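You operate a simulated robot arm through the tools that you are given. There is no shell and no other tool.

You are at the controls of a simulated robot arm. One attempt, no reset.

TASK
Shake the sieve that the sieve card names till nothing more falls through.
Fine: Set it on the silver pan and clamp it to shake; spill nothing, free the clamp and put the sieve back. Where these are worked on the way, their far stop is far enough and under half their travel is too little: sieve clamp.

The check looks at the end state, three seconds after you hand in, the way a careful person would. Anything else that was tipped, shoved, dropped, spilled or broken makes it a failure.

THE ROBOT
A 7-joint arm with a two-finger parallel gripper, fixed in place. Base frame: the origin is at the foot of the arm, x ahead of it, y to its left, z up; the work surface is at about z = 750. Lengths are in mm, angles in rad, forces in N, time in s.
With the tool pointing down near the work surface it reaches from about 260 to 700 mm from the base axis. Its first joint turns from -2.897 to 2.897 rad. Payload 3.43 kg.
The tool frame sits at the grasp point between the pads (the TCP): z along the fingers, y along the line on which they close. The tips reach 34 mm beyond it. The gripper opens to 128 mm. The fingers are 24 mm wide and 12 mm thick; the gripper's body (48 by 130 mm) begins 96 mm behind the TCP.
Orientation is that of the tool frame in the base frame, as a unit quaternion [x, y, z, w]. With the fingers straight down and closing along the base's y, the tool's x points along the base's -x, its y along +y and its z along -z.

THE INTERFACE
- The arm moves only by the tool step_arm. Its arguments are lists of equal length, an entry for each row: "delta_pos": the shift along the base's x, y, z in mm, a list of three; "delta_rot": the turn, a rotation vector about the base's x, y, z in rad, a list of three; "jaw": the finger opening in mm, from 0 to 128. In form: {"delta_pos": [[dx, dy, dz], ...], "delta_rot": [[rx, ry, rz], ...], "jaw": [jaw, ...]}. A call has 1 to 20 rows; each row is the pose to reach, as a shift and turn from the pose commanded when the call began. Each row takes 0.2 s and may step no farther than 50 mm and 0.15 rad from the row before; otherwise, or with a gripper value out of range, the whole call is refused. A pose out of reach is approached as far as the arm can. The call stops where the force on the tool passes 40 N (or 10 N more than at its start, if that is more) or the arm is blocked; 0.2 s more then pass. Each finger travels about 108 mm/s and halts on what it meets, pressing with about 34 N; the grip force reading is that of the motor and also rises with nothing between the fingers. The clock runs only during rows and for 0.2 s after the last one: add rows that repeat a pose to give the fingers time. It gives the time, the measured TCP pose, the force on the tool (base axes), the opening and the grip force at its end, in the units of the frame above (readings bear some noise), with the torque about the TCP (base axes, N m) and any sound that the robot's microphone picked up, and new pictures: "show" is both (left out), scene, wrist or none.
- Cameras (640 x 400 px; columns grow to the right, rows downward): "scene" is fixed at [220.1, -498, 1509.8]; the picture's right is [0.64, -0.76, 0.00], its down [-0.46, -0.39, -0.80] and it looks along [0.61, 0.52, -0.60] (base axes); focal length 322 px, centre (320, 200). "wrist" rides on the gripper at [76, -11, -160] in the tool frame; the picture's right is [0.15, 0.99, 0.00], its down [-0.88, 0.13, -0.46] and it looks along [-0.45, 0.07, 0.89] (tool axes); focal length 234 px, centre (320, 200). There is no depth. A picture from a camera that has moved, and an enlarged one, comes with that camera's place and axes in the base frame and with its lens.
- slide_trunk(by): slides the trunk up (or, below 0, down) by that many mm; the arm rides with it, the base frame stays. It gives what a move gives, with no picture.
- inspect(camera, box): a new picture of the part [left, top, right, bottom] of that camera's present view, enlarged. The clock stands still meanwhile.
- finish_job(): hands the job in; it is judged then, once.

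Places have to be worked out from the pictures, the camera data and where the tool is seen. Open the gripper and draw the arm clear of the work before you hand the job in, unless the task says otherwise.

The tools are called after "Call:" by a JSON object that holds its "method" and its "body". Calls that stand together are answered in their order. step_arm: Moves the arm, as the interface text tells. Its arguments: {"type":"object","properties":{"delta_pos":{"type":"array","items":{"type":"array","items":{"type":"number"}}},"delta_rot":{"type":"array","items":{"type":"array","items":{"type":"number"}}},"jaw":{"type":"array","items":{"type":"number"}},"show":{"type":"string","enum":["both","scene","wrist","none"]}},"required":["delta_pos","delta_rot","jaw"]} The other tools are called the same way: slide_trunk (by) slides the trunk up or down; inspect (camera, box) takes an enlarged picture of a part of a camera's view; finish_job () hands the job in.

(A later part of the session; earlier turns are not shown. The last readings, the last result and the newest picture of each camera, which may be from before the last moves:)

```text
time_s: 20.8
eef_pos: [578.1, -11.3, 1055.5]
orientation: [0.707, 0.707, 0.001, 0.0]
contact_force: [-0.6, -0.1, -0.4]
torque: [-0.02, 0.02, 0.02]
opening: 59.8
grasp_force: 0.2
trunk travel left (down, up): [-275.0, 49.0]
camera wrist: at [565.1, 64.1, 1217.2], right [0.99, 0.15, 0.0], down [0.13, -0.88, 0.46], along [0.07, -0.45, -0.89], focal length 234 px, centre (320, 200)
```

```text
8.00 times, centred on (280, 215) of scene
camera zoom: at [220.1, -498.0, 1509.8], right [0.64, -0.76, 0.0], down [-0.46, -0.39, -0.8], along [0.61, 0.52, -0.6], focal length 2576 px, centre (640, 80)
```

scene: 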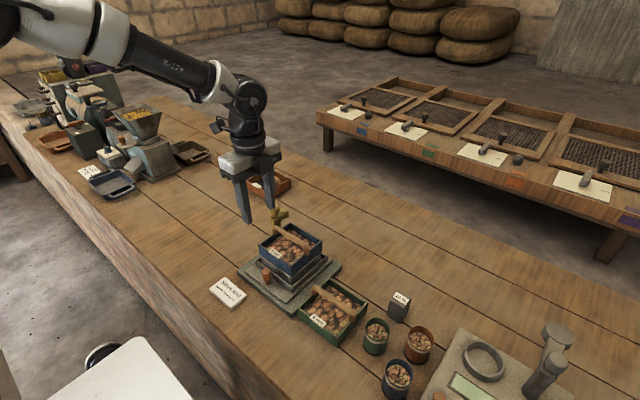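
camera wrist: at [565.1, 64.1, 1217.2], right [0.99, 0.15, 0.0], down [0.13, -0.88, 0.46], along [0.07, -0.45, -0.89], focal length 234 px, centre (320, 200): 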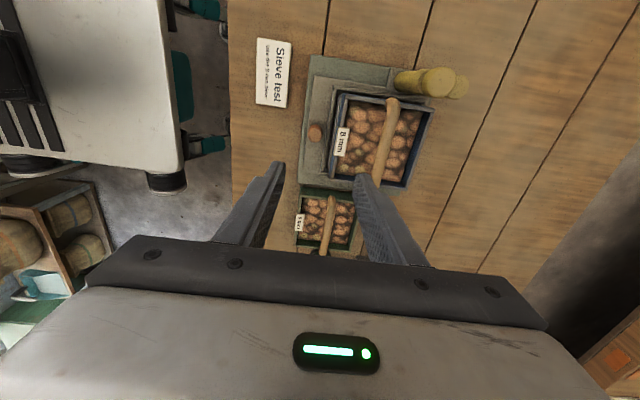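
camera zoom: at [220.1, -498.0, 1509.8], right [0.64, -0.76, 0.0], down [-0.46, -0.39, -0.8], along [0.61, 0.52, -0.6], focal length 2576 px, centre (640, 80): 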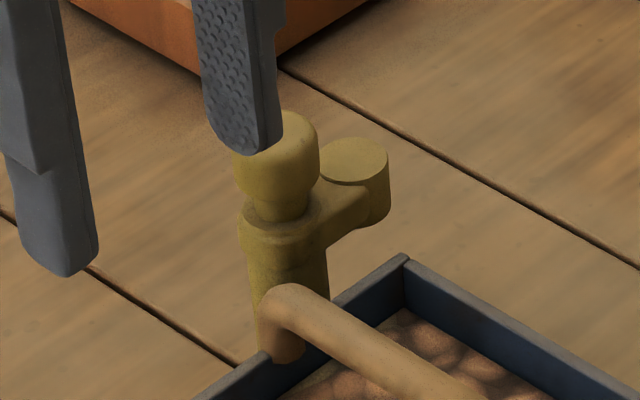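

The sieve sits squarely on the pan, its rim at z≈872. The clamp pad's underside is also at about 872, so the pad should swing onto the rim from +x towards -y, a quarter turn. I'll turn the tool back so the fingers close along y and go above the knob to check its position.

Call:
{"method": "step_arm", "body": {"delta_pos": [[0, 5, 0], [5, 15, 0], [15, 25, 0], [25, 35, 0], [40, 45, 0], [55, 55, 0], [70, 65, 0], [85, 75, -5], [100, 85, -15], [112, 92, -30], [124, 95, -50], [124, 95, -56], [124, 95, -56]], "delta_rot": [[0, 0, 0.13], [0, 0, 0.27], [0, 0, 0.41], [0, 0, 0.55], [0, 0, 0.69], [0, 0, 0.83], [0, 0, 0.97], [0, 0, 1.11], [0, 0, 1.25], [0, 0, 1.39], [0, 0, 1.5], [0, 0, 1.571], [0, 0, 1.571]], "jaw": [60, 60, 60, 60, 60, 60, 60, 60, 60, 60, 60, 60, 60]}}

Call:
{"method": "inspect", "body": {"camera": "wrist", "box": [220, 80, 440, 260]}}

Call:
{"method": "inspect", "body": {"camera": "scene", "box": [240, 140, 340, 260]}}

```text
time_s: 23.6
eef_pos: [700.9, 82.4, 998.5]
orientation: [0.0, 1.0, 0.0, 0.0]
contact_force: [-0.4, 0.1, 0.4]
torque: [0.02, 0.03, -0.01]
opening: 60.0
grasp_force: 0.1
trunk travel left (down, up): [-275.0, 49.0]
camera wrist: at [624.6, 72.1, 1160.9], right [-0.15, 0.99, 0.0], down [0.88, 0.13, 0.46], along [0.45, 0.07, -0.89], focal length 234 px, centre (320, 200)
```

scene: 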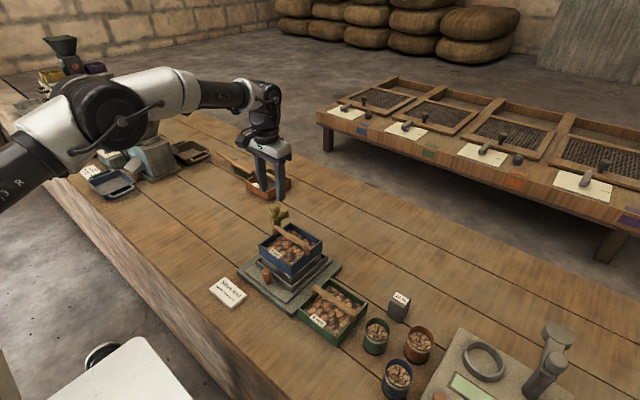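
wrist: 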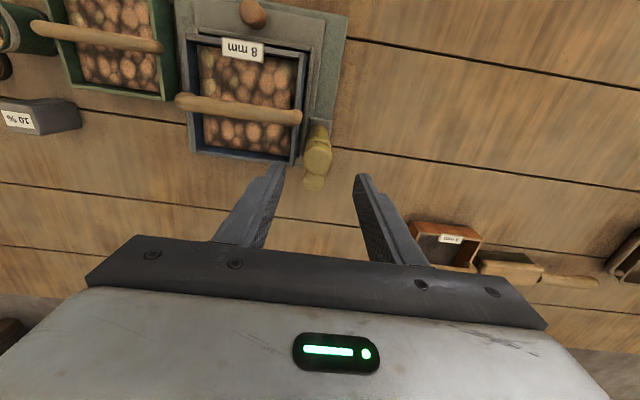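

```text
2.22 times, centred on (330, 170) of wrist
camera zoom: at [624.6, 72.1, 1160.9], right [-0.15, 0.99, 0.0], down [0.88, 0.13, 0.46], along [0.45, 0.07, -0.89], focal length 520 px, centre (298, 267)
```

zoom: 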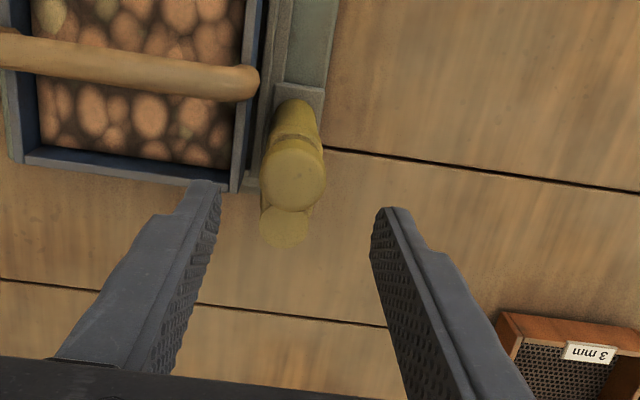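

```text
3.33 times, centred on (290, 200) of scene
camera zoom: at [220.1, -498.0, 1509.8], right [0.64, -0.76, 0.0], down [-0.46, -0.39, -0.8], along [0.61, 0.52, -0.6], focal length 1073 px, centre (420, 200)
```

zoom: 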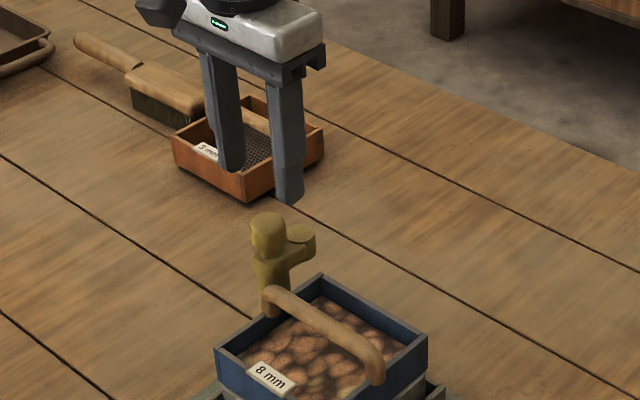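

The knob's axis comes out at about (698, 82), with the pad at (737, 82). I'll come down so the pads flank the knob head, with the tips still above the sieve handle and arm, and check the view.

Call:
{"method": "step_arm", "body": {"delta_pos": [[-1, 0, -20], [-2, -1, -40], [-2, -1, -55], [-2, -1, -62], [-2, -1, -62]], "delta_rot": [[0, 0, 0], [0, 0, 0], [0, 0, 0], [0, 0, 0], [0, 0, 0]], "jaw": [60, 60, 60, 60, 60]}}

Call:
{"method": "inspect", "body": {"camera": "wrist", "box": [220, 100, 440, 260]}}

Call:
{"method": "inspect", "body": {"camera": "scene", "box": [250, 170, 310, 240]}}

```text
time_s: 24.8
eef_pos: [700.0, 82.2, 936.9]
orientation: [0.0, 1.0, 0.0, 0.001]
contact_force: [0.2, -0.5, -0.4]
torque: [-0.01, 0.02, 0.0]
opening: 60.1
grasp_force: 0.1
trunk travel left (down, up): [-275.0, 49.0]
camera wrist: at [622.7, 71.0, 1098.9], right [-0.15, 0.99, 0.0], down [0.88, 0.13, 0.46], along [0.45, 0.07, -0.89], focal length 234 px, centre (320, 200)
```

scene: 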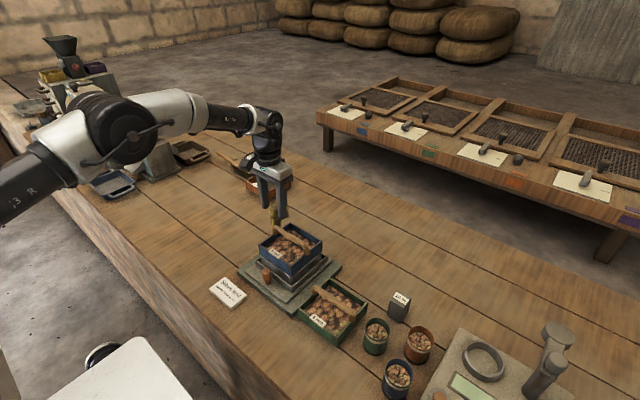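
wrist: 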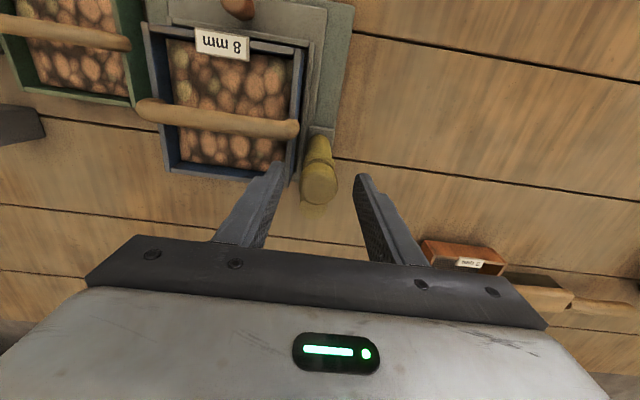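

```text
2.50 times, centred on (330, 180) of wrist
camera zoom: at [622.7, 71.0, 1098.9], right [-0.15, 0.99, 0.0], down [0.88, 0.13, 0.46], along [0.45, 0.07, -0.89], focal length 585 px, centre (295, 250)
```

zoom: 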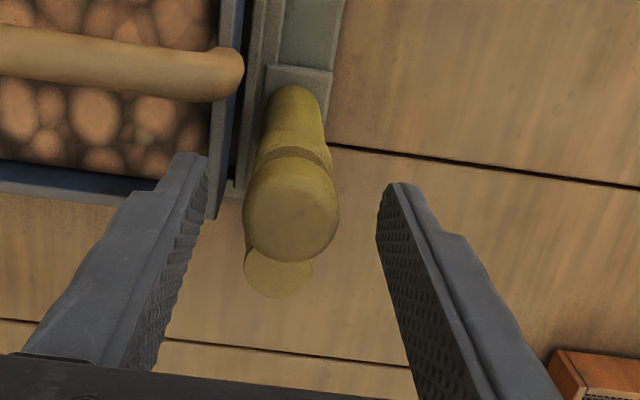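

```text
5.71 times, centred on (280, 205) of scene
camera zoom: at [220.1, -498.0, 1509.8], right [0.64, -0.76, 0.0], down [-0.46, -0.39, -0.8], along [0.61, 0.52, -0.6], focal length 1840 px, centre (549, 171)
```

zoom: 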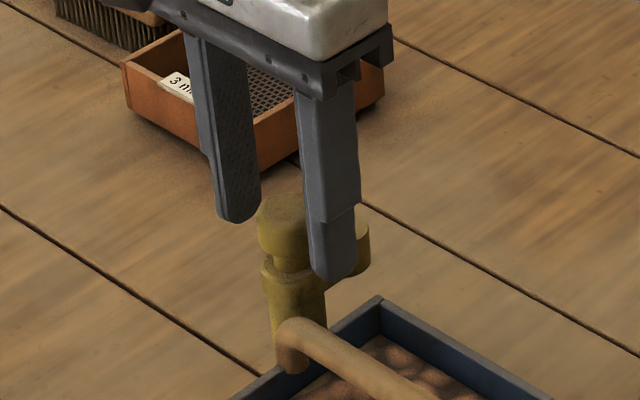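

The fingers flank the knob head (about 30 mm wide) centrally. I'll close on it.

Call:
{"method": "step_arm", "body": {"delta_pos": [[0, 0, 0], [0, 0, 0], [0, 0, 0], [0, 0, 0]], "delta_rot": [[0, 0, 0], [0, 0, 0], [0, 0, 0], [0, 0, 0]], "jaw": [48, 38, 30, 20]}}

Call:
{"method": "inspect", "body": {"camera": "scene", "box": [250, 170, 310, 240]}}

```text
time_s: 25.8
eef_pos: [700.5, 82.4, 938.2]
orientation: [0.0, 1.0, 0.001, 0.0]
contact_force: [0.3, 0.9, -0.9]
torque: [-0.42, 0.12, -0.01]
opening: 31.4
grasp_force: 44.8
trunk travel left (down, up): [-275.0, 49.0]
camera wrist: at [622.7, 71.1, 1099.1], right [-0.15, 0.99, 0.0], down [0.88, 0.13, 0.46], along [0.45, 0.07, -0.89], focal length 234 px, centre (320, 200)
```

scene: 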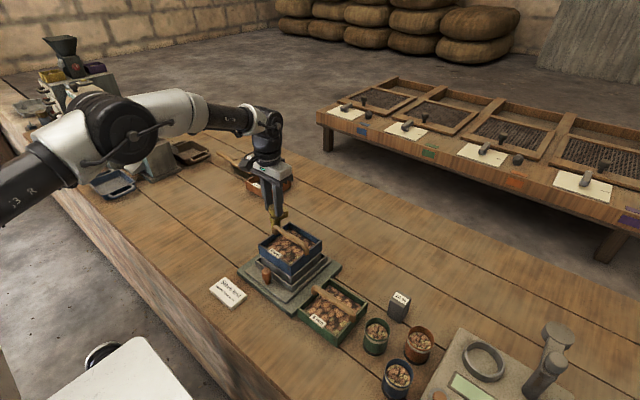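
wrist: 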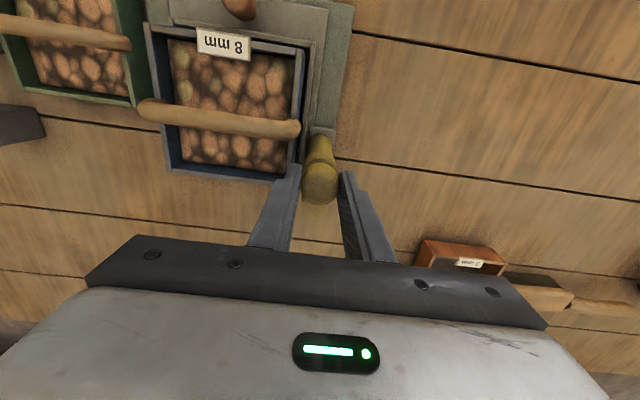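

```text
5.71 times, centred on (280, 205) of scene
camera zoom: at [220.1, -498.0, 1509.8], right [0.64, -0.76, 0.0], down [-0.46, -0.39, -0.8], along [0.61, 0.52, -0.6], focal length 1840 px, centre (549, 171)
```

zoom: 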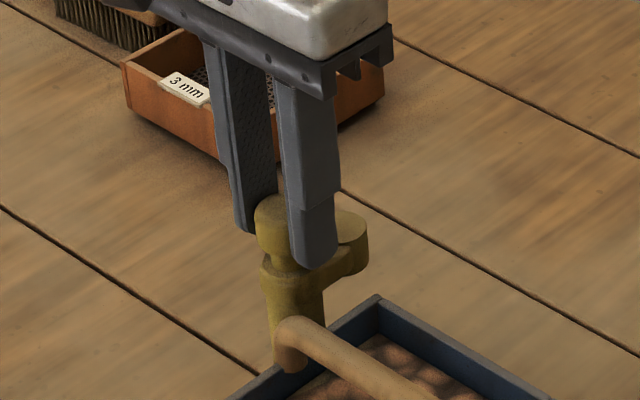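

I hold the knob at 31 mm opening. I'll twist a small amount clockwise (arm from +x towards -y) and check whether the arm follows.

Call:
{"method": "step_arm", "body": {"delta_pos": [[0, 0, 0], [0, 0, 0], [0, 0, 0], [0, 0, 0]], "delta_rot": [[0, 0, -0.08], [0, 0, -0.16], [0, 0, -0.24], [0, 0, -0.3]], "jaw": [15, 15, 15, 15]}}

Call:
{"method": "inspect", "body": {"camera": "scene", "box": [250, 170, 310, 240]}}

Call:
{"method": "inspect", "body": {"camera": "wrist", "box": [240, 120, 400, 240]}}

```text
time_s: 26.8
eef_pos: [698.6, 82.0, 937.6]
orientation: [0.15, 0.989, 0.0, 0.0]
contact_force: [2.3, 0.6, -0.2]
torque: [-0.45, 0.23, 0.0]
opening: 31.3
grasp_force: 45.0
trunk travel left (down, up): [-275.0, 49.0]
camera wrist: at [622.7, 94.2, 1099.1], right [0.15, 0.99, 0.0], down [0.88, -0.14, 0.46], along [0.45, -0.07, -0.89], focal length 234 px, centre (320, 200)
```

scene: 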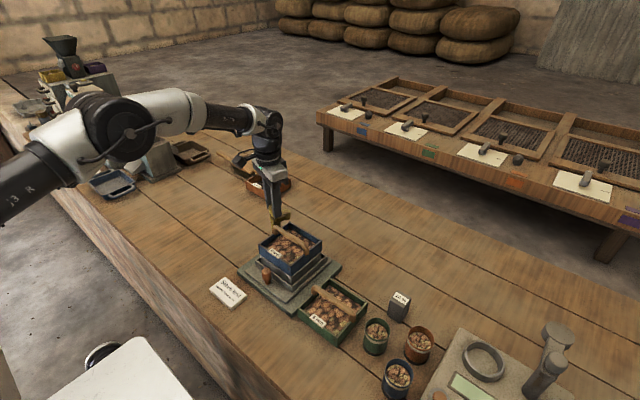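
wrist: 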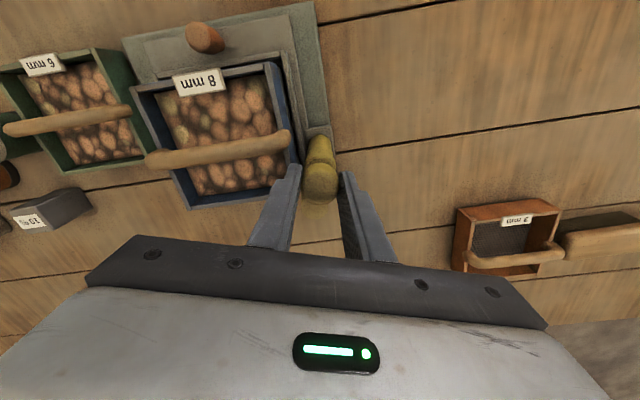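

```text
5.71 times, centred on (280, 205) of scene
camera zoom: at [220.1, -498.0, 1509.8], right [0.64, -0.76, 0.0], down [-0.46, -0.39, -0.8], along [0.61, 0.52, -0.6], focal length 1840 px, centre (549, 171)
```

zoom: 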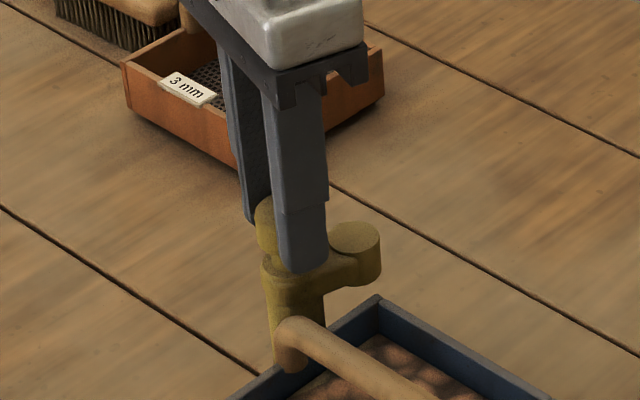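

```text
3.33 times, centred on (320, 180) of wrist
camera zoom: at [622.7, 94.2, 1099.1], right [0.15, 0.99, 0.0], down [0.88, -0.14, 0.46], along [0.45, -0.07, -0.89], focal length 781 px, centre (320, 267)
```

zoom: 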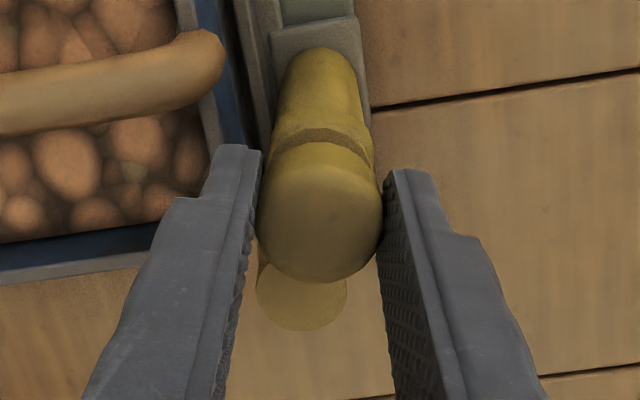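

The arm follows the knob: the pad has moved and keeps its place relative to the fingers. I'll keep twisting in small steps, watching for the pad meeting the rim.

Call:
{"method": "step_arm", "body": {"delta_pos": [[0, 0, 0], [0, 0, 0], [0, 0, 0], [0, 0, 0], [0, 0, 0]], "delta_rot": [[0, 0, -0.1], [0, 0, -0.2], [0, 0, -0.3], [0, 0, -0.4], [0, 0, -0.5]], "jaw": [15, 15, 15, 15, 15], "show": "scene"}}

Call:
{"method": "inspect", "body": {"camera": "scene", "box": [250, 180, 330, 260]}}

```text
time_s: 28.0
eef_pos: [699.1, 81.6, 937.0]
orientation: [0.391, 0.921, 0.0, 0.001]
contact_force: [8.0, 0.4, 3.5]
torque: [-0.07, 0.56, 0.0]
opening: 31.6
grasp_force: 45.6
trunk travel left (down, up): [-275.0, 49.0]
```

scene: 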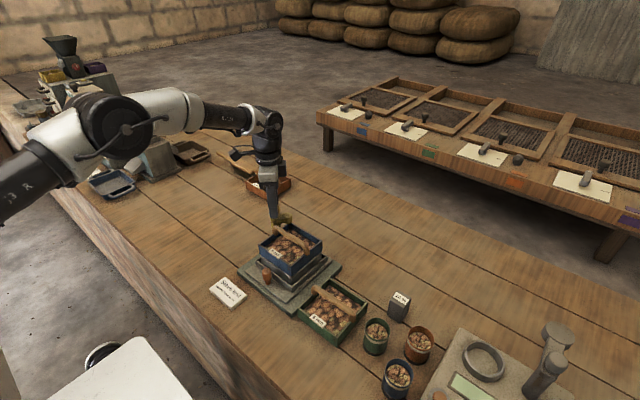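

```text
5.00 times, centred on (290, 220) of scene
camera zoom: at [220.1, -498.0, 1509.8], right [0.64, -0.76, 0.0], down [-0.46, -0.39, -0.8], along [0.61, 0.52, -0.6], focal length 1610 px, centre (470, 100)
```

zoom: 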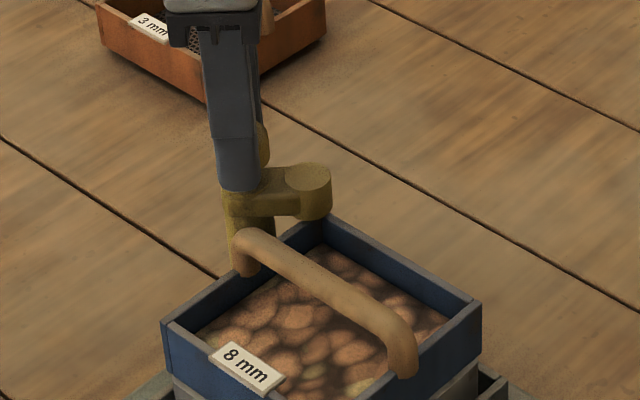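

The swing is going well, but 8 N has built up in +x, so the axis lies slightly further out than my TCP. I'll shift 1.5 mm in +x and continue the twist.

Call:
{"method": "step_arm", "body": {"delta_pos": [[1.5, 0, 0], [1.5, 0, 0], [1.5, 0, 0], [1.5, 0, 0]], "delta_rot": [[0, 0, 0], [0, 0, -0.1], [0, 0, -0.2], [0, 0, -0.3]], "jaw": [15, 15, 15, 15], "show": "scene"}}

Call:
{"method": "inspect", "body": {"camera": "scene", "box": [250, 180, 330, 260]}}

```text
time_s: 29.0
eef_pos: [699.8, 81.1, 938.1]
orientation: [0.524, 0.852, 0.0, 0.0]
contact_force: [-7.2, -2.2, 1.4]
torque: [-0.25, -0.53, 0.02]
opening: 31.2
grasp_force: 44.9
trunk travel left (down, up): [-275.0, 49.0]
```

scene: 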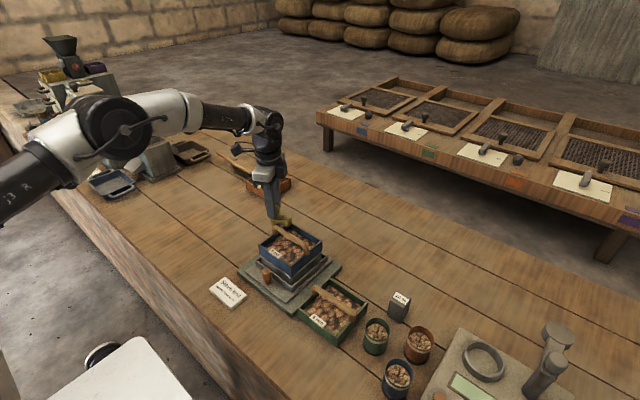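

```text
5.00 times, centred on (290, 220) of scene
camera zoom: at [220.1, -498.0, 1509.8], right [0.64, -0.76, 0.0], down [-0.46, -0.39, -0.8], along [0.61, 0.52, -0.6], focal length 1610 px, centre (470, 100)
```

zoom: 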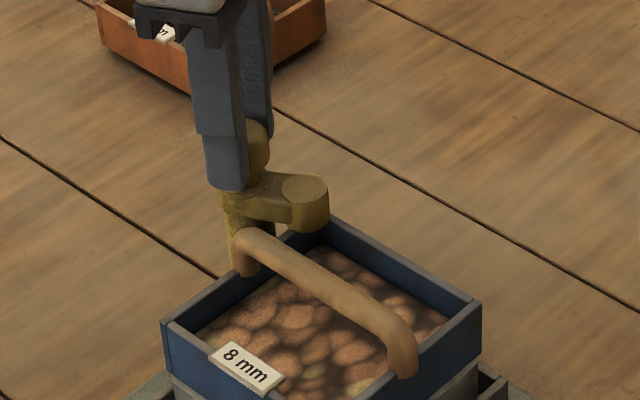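

Call:
{"method": "step_arm", "body": {"delta_pos": [[-0.7, -0.2, 0], [-0.7, -0.2, 0], [-0.7, -0.2, 0], [-0.7, -0.2, 0]], "delta_rot": [[0, 0, -0.08], [0, 0, -0.16], [0, 0, -0.24], [0, 0, -0.32]], "jaw": [15, 15, 15, 15], "show": "scene"}}

Call:
{"method": "inspect", "body": {"camera": "scene", "box": [250, 180, 330, 260]}}

Call:
{"method": "inspect", "body": {"camera": "wrist", "box": [220, 60, 440, 260]}}

```text
time_s: 30.0
eef_pos: [700.0, 82.1, 936.6]
orientation: [0.653, 0.757, 0.001, 0.0]
contact_force: [2.2, 0.5, 1.9]
torque: [0.76, 0.55, 0.02]
opening: 31.7
grasp_force: 45.0
trunk travel left (down, up): [-275.0, 49.0]
```

scene: 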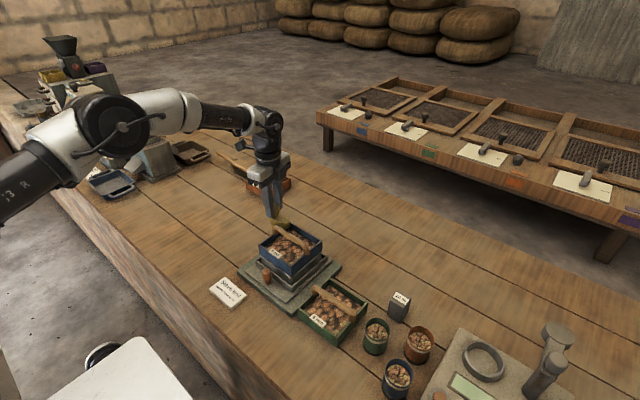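

```text
5.00 times, centred on (290, 220) of scene
camera zoom: at [220.1, -498.0, 1509.8], right [0.64, -0.76, 0.0], down [-0.46, -0.39, -0.8], along [0.61, 0.52, -0.6], focal length 1610 px, centre (470, 100)
```

zoom: 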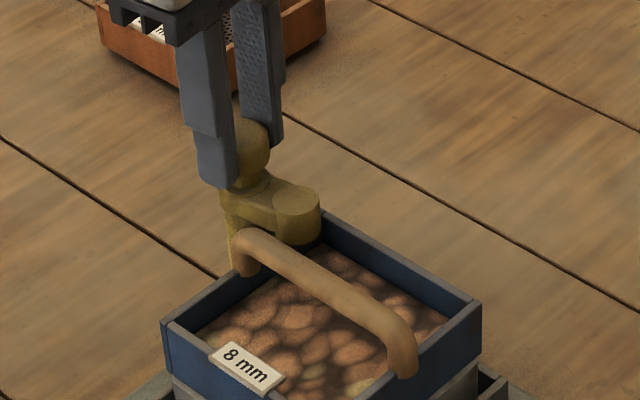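

```text
2.00 times, centred on (330, 160) of wrist
camera zoom: at [676.7, 155.2, 1099.1], right [0.96, 0.29, 0.0], down [0.26, -0.85, 0.46], along [0.13, -0.44, -0.89], focal length 468 px, centre (300, 280)
```

zoom: 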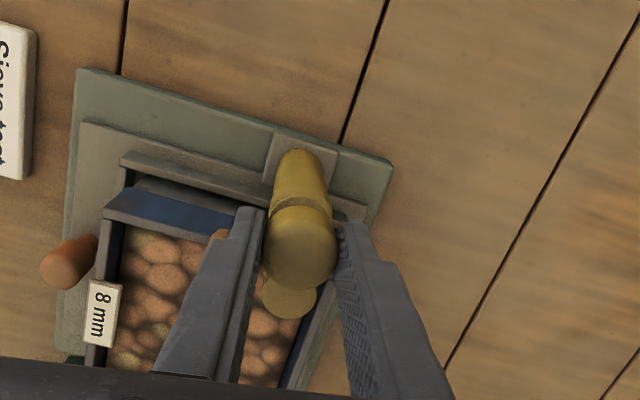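

Call:
{"method": "step_arm", "body": {"delta_pos": [[0, 0, 0], [0, 0, 0], [0, 0, 0]], "delta_rot": [[0, 0, -0.06], [0, 0, -0.12], [0, 0, -0.18]], "jaw": [15, 15, 15], "show": "scene"}}

Call:
{"method": "inspect", "body": {"camera": "scene", "box": [250, 180, 330, 260]}}

Call:
{"method": "inspect", "body": {"camera": "wrist", "box": [220, 60, 440, 260]}}

```text
time_s: 30.8
eef_pos: [700.4, 81.5, 937.6]
orientation: [0.718, 0.696, 0.0, 0.0]
contact_force: [4.3, 1.4, 2.6]
torque: [-0.27, 0.44, 0.51]
opening: 31.4
grasp_force: 45.0
trunk travel left (down, up): [-275.0, 49.0]
```

scene: 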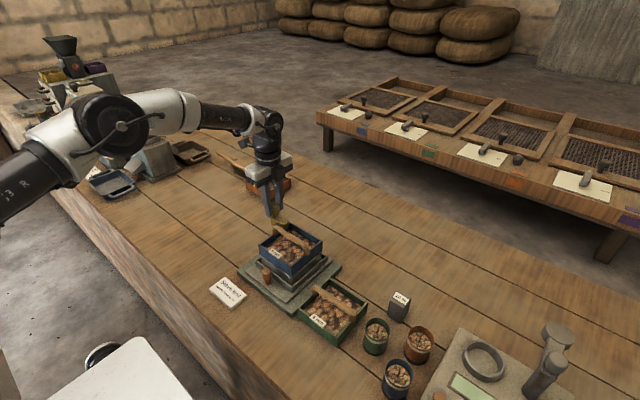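

```text
5.00 times, centred on (290, 220) of scene
camera zoom: at [220.1, -498.0, 1509.8], right [0.64, -0.76, 0.0], down [-0.46, -0.39, -0.8], along [0.61, 0.52, -0.6], focal length 1610 px, centre (470, 100)
```

zoom: 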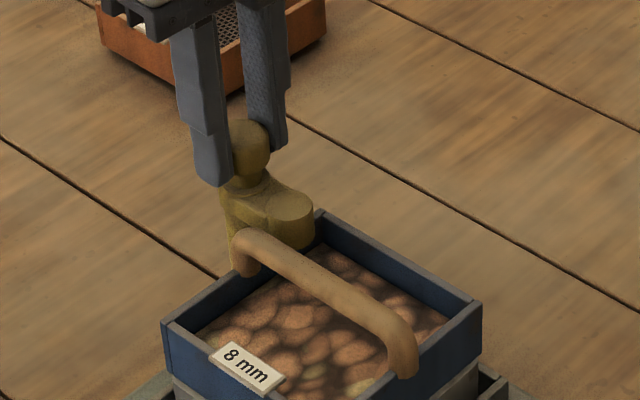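

```text
2.00 times, centred on (330, 160) of wrist
camera zoom: at [690.3, 158.0, 1099.0], right [0.99, 0.12, 0.0], down [0.1, -0.88, 0.46], along [0.05, -0.45, -0.89], focal length 468 px, centre (300, 280)
```

zoom: 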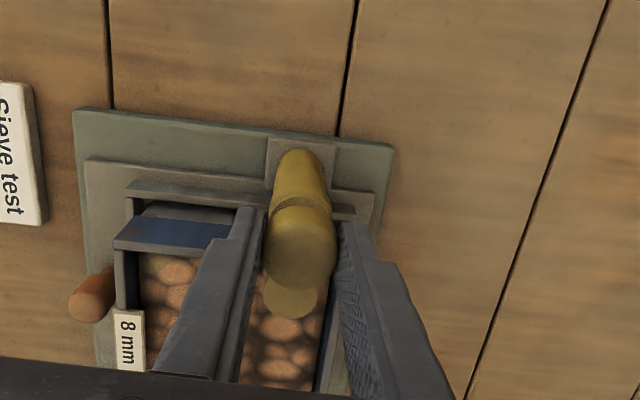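

The twist met a firm stop at about 90° (torque 0.51 N m), and the pad now lies over the sieve's rim, so the clamp is closed. I'll let go of the knob and rise.

Call:
{"method": "step_arm", "body": {"delta_pos": [[0, 0, 0], [0, 0, 0], [0, 0, 0], [0, 0, 10], [0, 0, 40], [0, 0, 80], [0, 0, 110], [0, 0, 110]], "delta_rot": [[0, 0, 0.03], [0, 0, 0.03], [0, 0, 0.03], [0, 0, 0.03], [0, 0, 0.03], [0, 0, 0.03], [0, 0, 0.03], [0, 0, 0.03]], "jaw": [33, 45, 52, 56, 60, 60, 60, 60]}}

Call:
{"method": "inspect", "body": {"camera": "scene", "box": [240, 190, 340, 310]}}

Call:
{"method": "inspect", "body": {"camera": "wrist", "box": [220, 60, 440, 260]}}

```text
time_s: 32.6
eef_pos: [699.0, 82.3, 1046.7]
orientation: [0.707, 0.707, 0.0, 0.0]
contact_force: [0.2, -0.2, 0.9]
torque: [-0.01, 0.02, 0.01]
opening: 59.8
grasp_force: 0.0
trunk travel left (down, up): [-275.0, 49.0]
camera wrist: at [687.5, 157.9, 1209.2], right [0.99, 0.15, 0.0], down [0.13, -0.88, 0.46], along [0.07, -0.45, -0.89], focal length 234 px, centre (320, 200)
```

scene: 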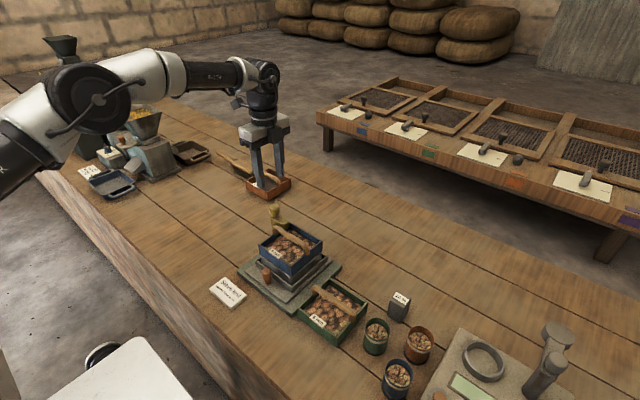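
wrist: 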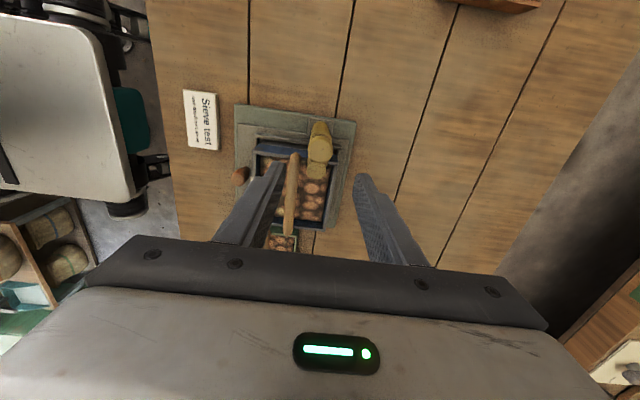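

```text
3.33 times, centred on (290, 250) of scene
camera zoom: at [220.1, -498.0, 1509.8], right [0.64, -0.76, 0.0], down [-0.46, -0.39, -0.8], along [0.61, 0.52, -0.6], focal length 1073 px, centre (420, 33)
```

zoom: 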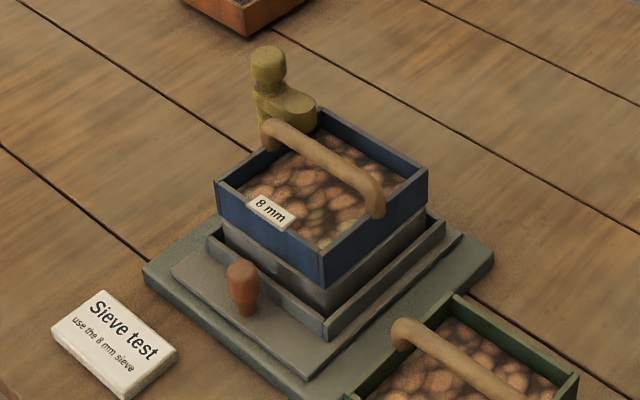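

```text
2.00 times, centred on (330, 160) of wrist
camera zoom: at [687.5, 157.9, 1209.2], right [0.99, 0.15, 0.0], down [0.13, -0.88, 0.46], along [0.07, -0.45, -0.89], focal length 468 px, centre (300, 280)
```

zoom: 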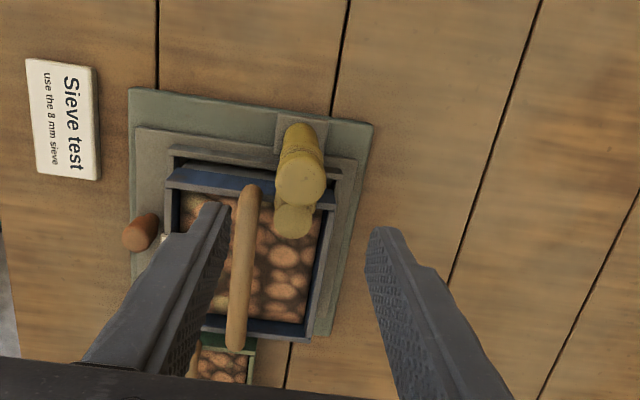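

The clamp arm now points -y with its pad over the sieve rim. The orange shaking knob is in front of the pan at about (569, -14), z 779 to 838. I'll turn the tool back and come above it with the fingers closing along y.

Call:
{"method": "step_arm", "body": {"delta_pos": [[-5, -2, 0], [-15, -8, 0], [-27, -16, 0], [-40, -26, 0], [-52, -36, 0], [-65, -46, 0], [-78, -57, 0], [-91, -68, 0], [-104, -79, -5], [-117, -88, -15], [-127, -94, -40], [-130, -95.5, -80], [-130, -95.5, -110], [-130, -95.5, -120], [-130, -95.5, -120]], "delta_rot": [[0, 0, 0.12], [0, 0, 0.24], [0, 0, 0.37], [0, 0, 0.5], [0, 0, 0.63], [0, 0, 0.76], [0, 0, 0.89], [0, 0, 1.02], [0, 0, 1.15], [0, 0, 1.28], [0, 0, 1.41], [0, 0, 1.5], [0, 0, 1.571], [0, 0, 1.571], [0, 0, 1.571]], "jaw": [60, 60, 60, 60, 60, 60, 60, 60, 60, 60, 60, 60, 60, 60, 60]}}

Call:
{"method": "inspect", "body": {"camera": "wrist", "box": [220, 80, 440, 260]}}

Call:
{"method": "inspect", "body": {"camera": "scene", "box": [240, 190, 340, 310]}}

```text
time_s: 35.8
eef_pos: [569.5, -13.7, 926.7]
orientation: [-0.001, 1.0, 0.0, -0.001]
contact_force: [0.1, -0.4, 0.2]
torque: [-0.03, 0.03, -0.04]
opening: 60.1
grasp_force: 0.0
trunk travel left (down, up): [-275.0, 49.0]
camera wrist: at [492.8, -25.0, 1089.1], right [-0.15, 0.99, 0.0], down [0.88, 0.13, 0.46], along [0.45, 0.07, -0.89], focal length 234 px, centre (320, 200)
```

scene: 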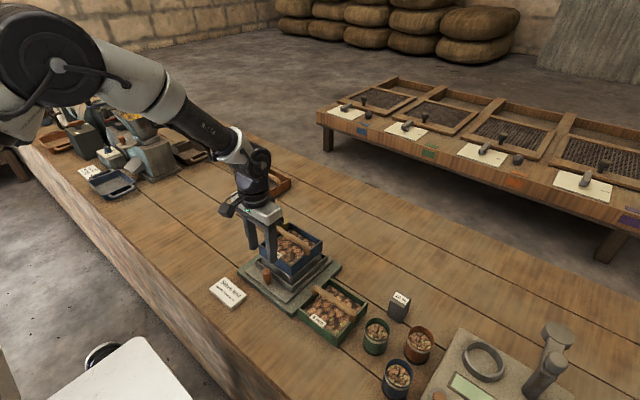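
wrist: 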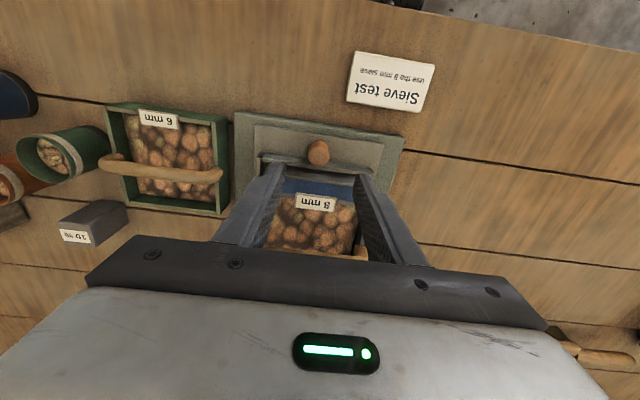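

```text
2.22 times, centred on (330, 170) of wrist
camera zoom: at [492.8, -25.0, 1089.1], right [-0.15, 0.99, 0.0], down [0.88, 0.13, 0.46], along [0.45, 0.07, -0.89], focal length 520 px, centre (298, 267)
```

zoom: 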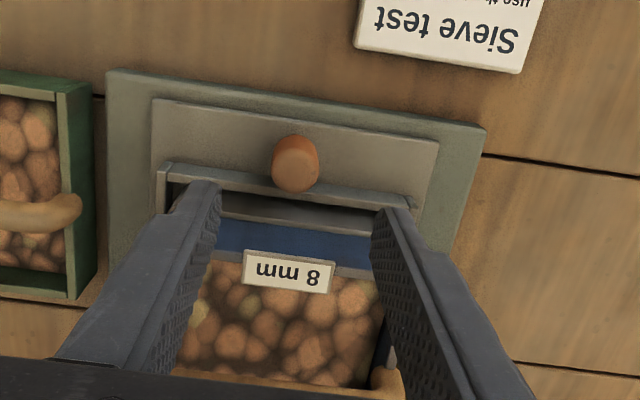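

```text
3.33 times, centred on (290, 250) of scene
camera zoom: at [220.1, -498.0, 1509.8], right [0.64, -0.76, 0.0], down [-0.46, -0.39, -0.8], along [0.61, 0.52, -0.6], focal length 1073 px, centre (420, 33)
```

zoom: 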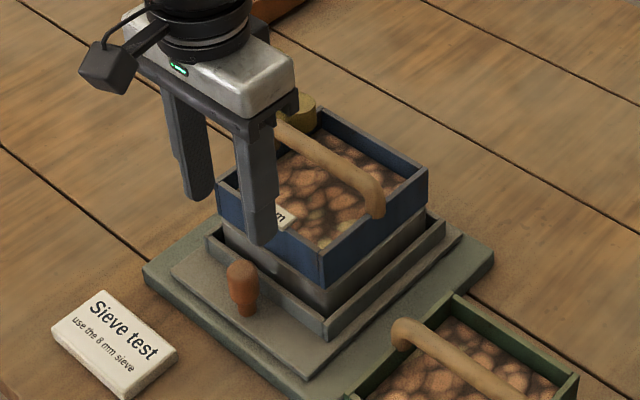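

Call:
{"method": "step_arm", "body": {"delta_pos": [[-0.5, -0.5, -30], [-0.5, -0.5, -60], [-0.5, -0.5, -80], [-0.5, -0.5, -91], [-0.5, -0.5, -91]], "delta_rot": [[0, 0, 0], [0, 0, 0], [0, 0, 0], [0, 0, 0], [0, 0, 0]], "jaw": [60, 60, 60, 60, 60]}}

Call:
{"method": "inspect", "body": {"camera": "wrist", "box": [220, 100, 440, 260]}}

Call:
{"method": "inspect", "body": {"camera": "scene", "box": [240, 190, 340, 310]}}

```text
time_s: 37.0
eef_pos: [568.7, -14.2, 836.2]
orientation: [0.0, 1.0, 0.0, 0.0]
contact_force: [-0.4, -0.3, 0.8]
torque: [-0.02, -0.03, -0.01]
opening: 59.9
grasp_force: 0.0
trunk travel left (down, up): [-275.0, 49.0]
camera wrist: at [492.2, -25.0, 997.7], right [-0.15, 0.99, 0.0], down [0.88, 0.13, 0.46], along [0.45, 0.07, -0.89], focal length 234 px, centre (320, 200)
```

scene: 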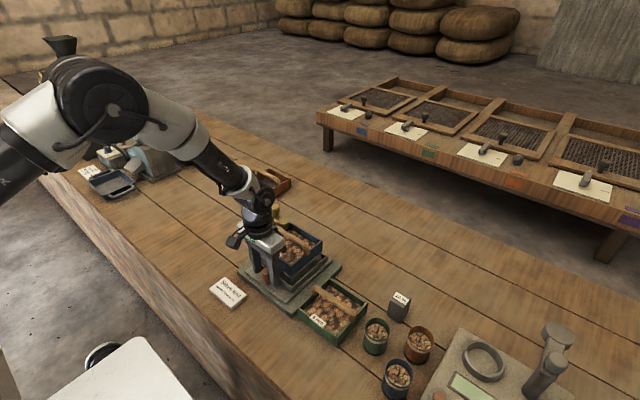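
wrist: 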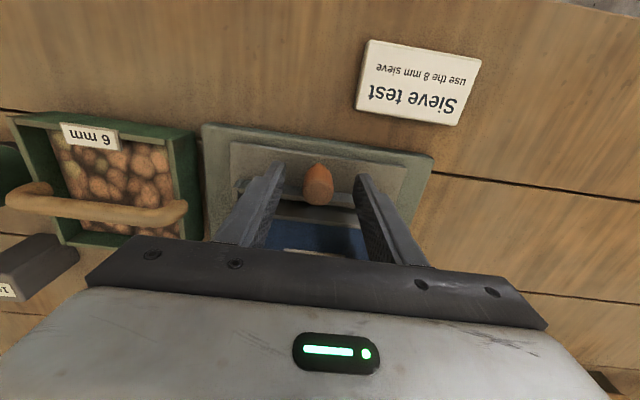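

```text
2.50 times, centred on (330, 180) of wrist
camera zoom: at [492.2, -25.0, 997.7], right [-0.15, 0.99, 0.0], down [0.88, 0.13, 0.46], along [0.45, 0.07, -0.89], focal length 585 px, centre (295, 250)
```

zoom: 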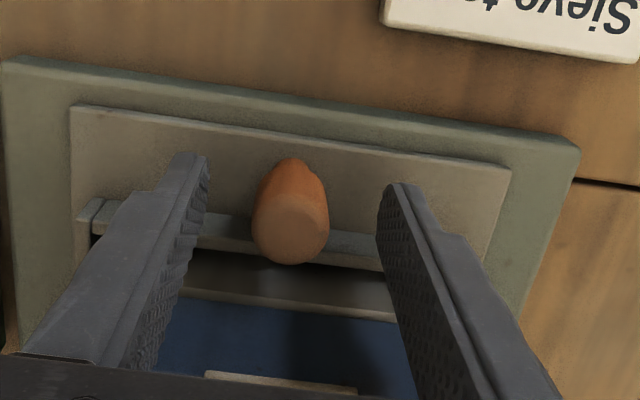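

```text
3.33 times, centred on (290, 250) of scene
camera zoom: at [220.1, -498.0, 1509.8], right [0.64, -0.76, 0.0], down [-0.46, -0.39, -0.8], along [0.61, 0.52, -0.6], focal length 1073 px, centre (420, 33)
```

zoom: 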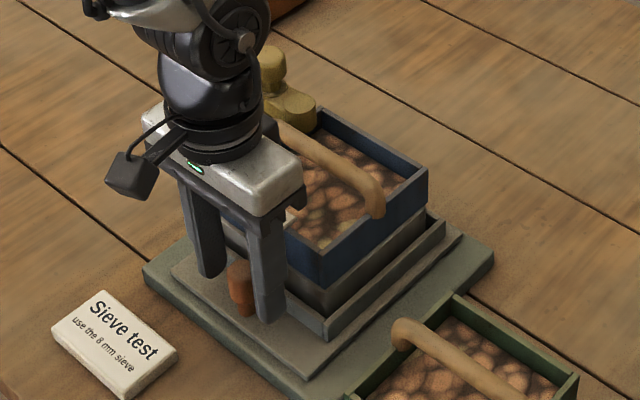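

The knob is centred between the fingers. I'll close on it.

Call:
{"method": "step_arm", "body": {"delta_pos": [[0, 0, 0], [0, 0, 0], [0, 0, 0], [0, 0, 0]], "delta_rot": [[0, 0, 0], [0, 0, 0], [0, 0, 0], [0, 0, 0]], "jaw": [45, 32, 22, 10]}}

```text
time_s: 38.0
eef_pos: [568.0, -14.4, 835.7]
orientation: [0.0, 1.0, 0.0, 0.0]
contact_force: [0.1, 0.2, -0.5]
torque: [-0.61, -0.06, -0.16]
opening: 24.3
grasp_force: 45.0
trunk travel left (down, up): [-275.0, 49.0]
camera wrist: at [492.2, -24.9, 997.9], right [-0.15, 0.99, 0.0], down [0.88, 0.13, 0.46], along [0.45, 0.07, -0.89], focal length 234 px, centre (320, 200)
```

scene: 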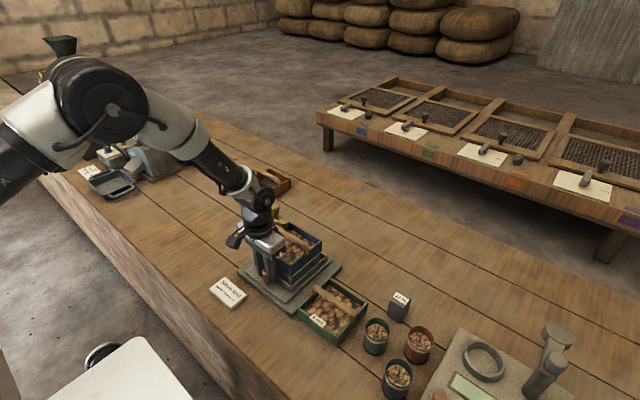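
wrist: 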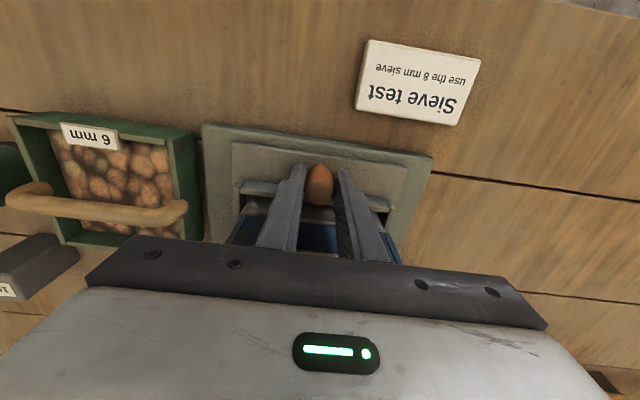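

I hold the shaker knob at 24 mm. I'll test which way the table slides with a gentle 4 mm nudge in +y.

Call:
{"method": "step_arm", "body": {"delta_pos": [[0, 1, 0], [0, 2, 0], [0, 3, 0], [0, 4, 0], [0, 4, 0]], "delta_rot": [[0, 0, 0], [0, 0, 0], [0, 0, 0], [0, 0, 0], [0, 0, 0]], "jaw": [10, 10, 10, 10, 10], "show": "none"}}

```text
time_s: 39.2
eef_pos: [568.0, -10.8, 836.0]
orientation: [0.0, 1.0, 0.0, 0.0]
contact_force: [-2.3, 0.3, -1.6]
torque: [-0.77, -0.45, -0.1]
opening: 24.6
grasp_force: 45.2
trunk travel left (down, up): [-275.0, 49.0]
```

There is almost no resistance in y. I'll go a bit further and look whether the table, pan, sieve and clamp move together.

Call:
{"method": "step_arm", "body": {"delta_pos": [[0, 2, 0], [0, 4, 0], [0, 6, 0], [0, 8, 0], [0, 8, 0]], "delta_rot": [[0, 0, 0], [0, 0, 0], [0, 0, 0], [0, 0, 0], [0, 0, 0]], "jaw": [10, 10, 10, 10, 10]}}

Call:
{"method": "inspect", "body": {"camera": "scene", "box": [240, 190, 340, 310]}}

Call:
{"method": "inspect", "body": {"camera": "wrist", "box": [190, 100, 450, 260]}}

```text
time_s: 40.4
eef_pos: [567.5, -3.0, 836.9]
orientation: [0.001, 1.0, 0.0, 0.0]
contact_force: [-2.7, -0.7, 0.4]
torque: [-0.7, 0.65, -0.13]
opening: 24.7
grasp_force: 44.9
trunk travel left (down, up): [-275.0, 49.0]
camera wrist: at [492.3, -13.7, 998.0], right [-0.15, 0.99, 0.0], down [0.88, 0.13, 0.46], along [0.45, 0.07, -0.89], focal length 234 px, centre (320, 200)
```

scene: 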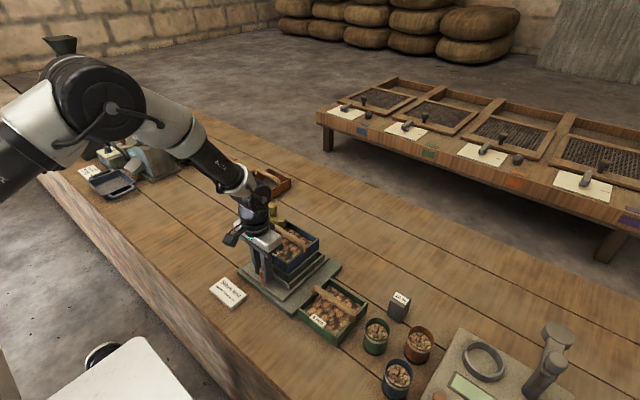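
wrist: 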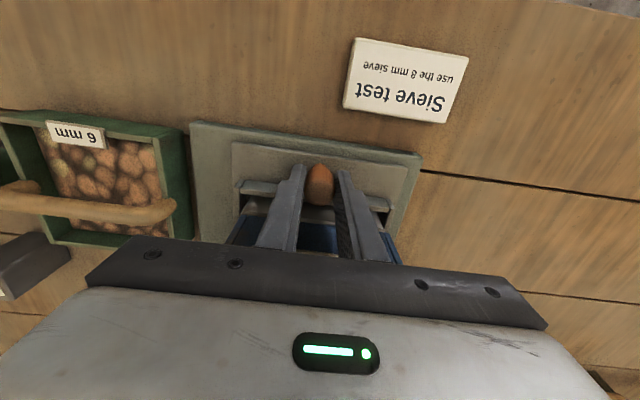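

```text
3.33 times, centred on (290, 250) of scene
camera zoom: at [220.1, -498.0, 1509.8], right [0.64, -0.76, 0.0], down [-0.46, -0.39, -0.8], along [0.61, 0.52, -0.6], focal length 1073 px, centre (420, 33)
```

zoom: 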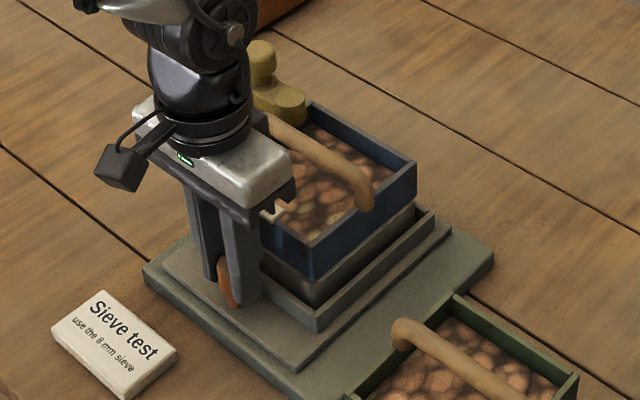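

```text
2.46 times, centred on (320, 180) of wrist
camera zoom: at [492.3, -13.7, 998.0], right [-0.15, 0.99, 0.0], down [0.88, 0.13, 0.46], along [0.45, 0.07, -0.89], focal length 576 px, centre (320, 249)
```

zoom: 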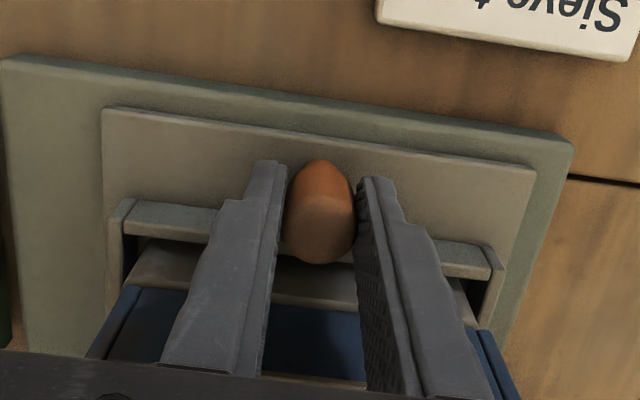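

The table slides freely along y and carries the pan, sieve and clamp together. I'll start shaking gently, ±12 mm about the middle, and listen.

Call:
{"method": "step_arm", "body": {"delta_pos": [[0, -6, 0], [0, -12, 0], [0, -18, 0], [0, -24, 0], [0, -12, 0], [0, 0, 0], [0, -12, 0], [0, -24, 0], [0, -12, 0], [0, 0, 0], [0, -12, 0], [0, -24, 0], [0, -12, 0], [0, 0, 0], [0, -12, 0], [0, -24, 0], [0, -12, 0], [0, 0, 0], [0, -12, 0], [0, -12, 0]], "delta_rot": [[0, 0, 0], [0, 0, 0], [0, 0, 0], [0, 0, 0], [0, 0, 0], [0, 0, 0], [0, 0, 0], [0, 0, 0], [0, 0, 0], [0, 0, 0], [0, 0, 0], [0, 0, 0], [0, 0, 0], [0, 0, 0], [0, 0, 0], [0, 0, 0], [0, 0, 0], [0, 0, 0], [0, 0, 0], [0, 0, 0]], "jaw": [10, 10, 10, 10, 10, 10, 10, 10, 10, 10, 10, 10, 10, 10, 10, 10, 10, 10, 10, 10]}}

Call:
{"method": "inspect", "body": {"camera": "scene", "box": [240, 190, 340, 310]}}

```text
time_s: 44.6
eef_pos: [569.1, -14.5, 836.1]
orientation: [-0.001, 1.0, -0.001, 0.0]
contact_force: [-9.2, -2.5, 2.0]
torque: [0.65, 1.17, 0.01]
opening: 24.2
grasp_force: 45.1
trunk travel left (down, up): [-275.0, 49.0]
camera wrist: at [492.3, -26.1, 997.9], right [-0.15, 0.99, 0.0], down [0.88, 0.13, 0.46], along [0.45, 0.07, -0.89], focal length 234 px, centre (320, 200)
```

scene: 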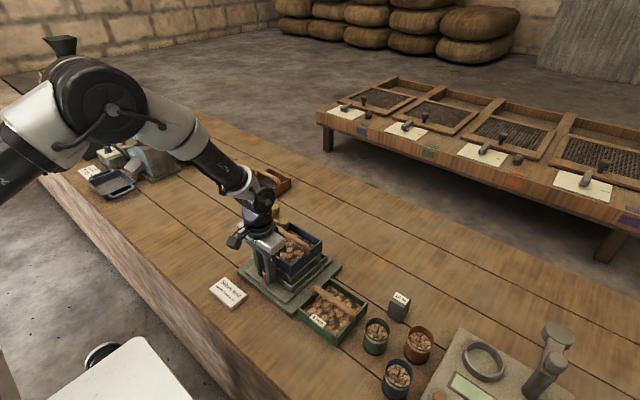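
wrist: 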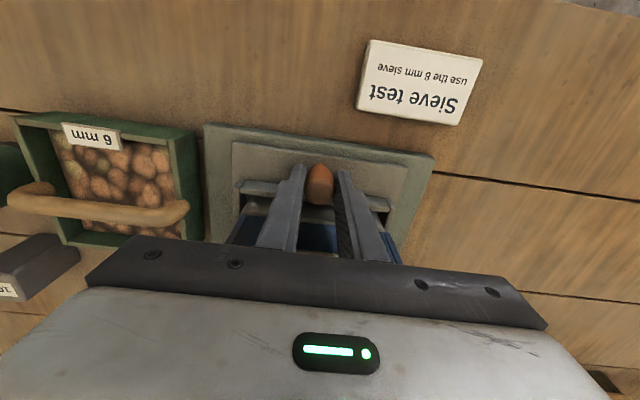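

```text
3.33 times, centred on (290, 250) of scene
camera zoom: at [220.1, -498.0, 1509.8], right [0.64, -0.76, 0.0], down [-0.46, -0.39, -0.8], along [0.61, 0.52, -0.6], focal length 1073 px, centre (420, 33)
```

zoom: 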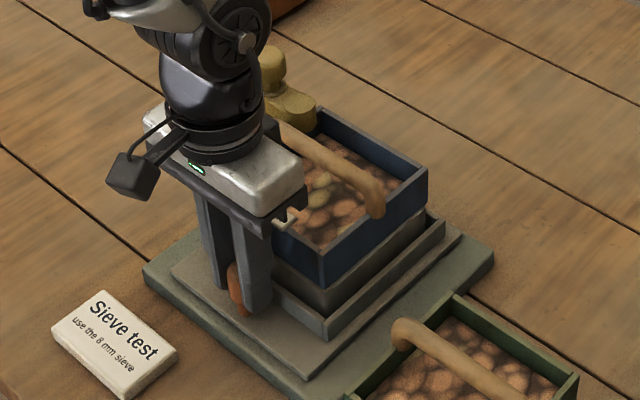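

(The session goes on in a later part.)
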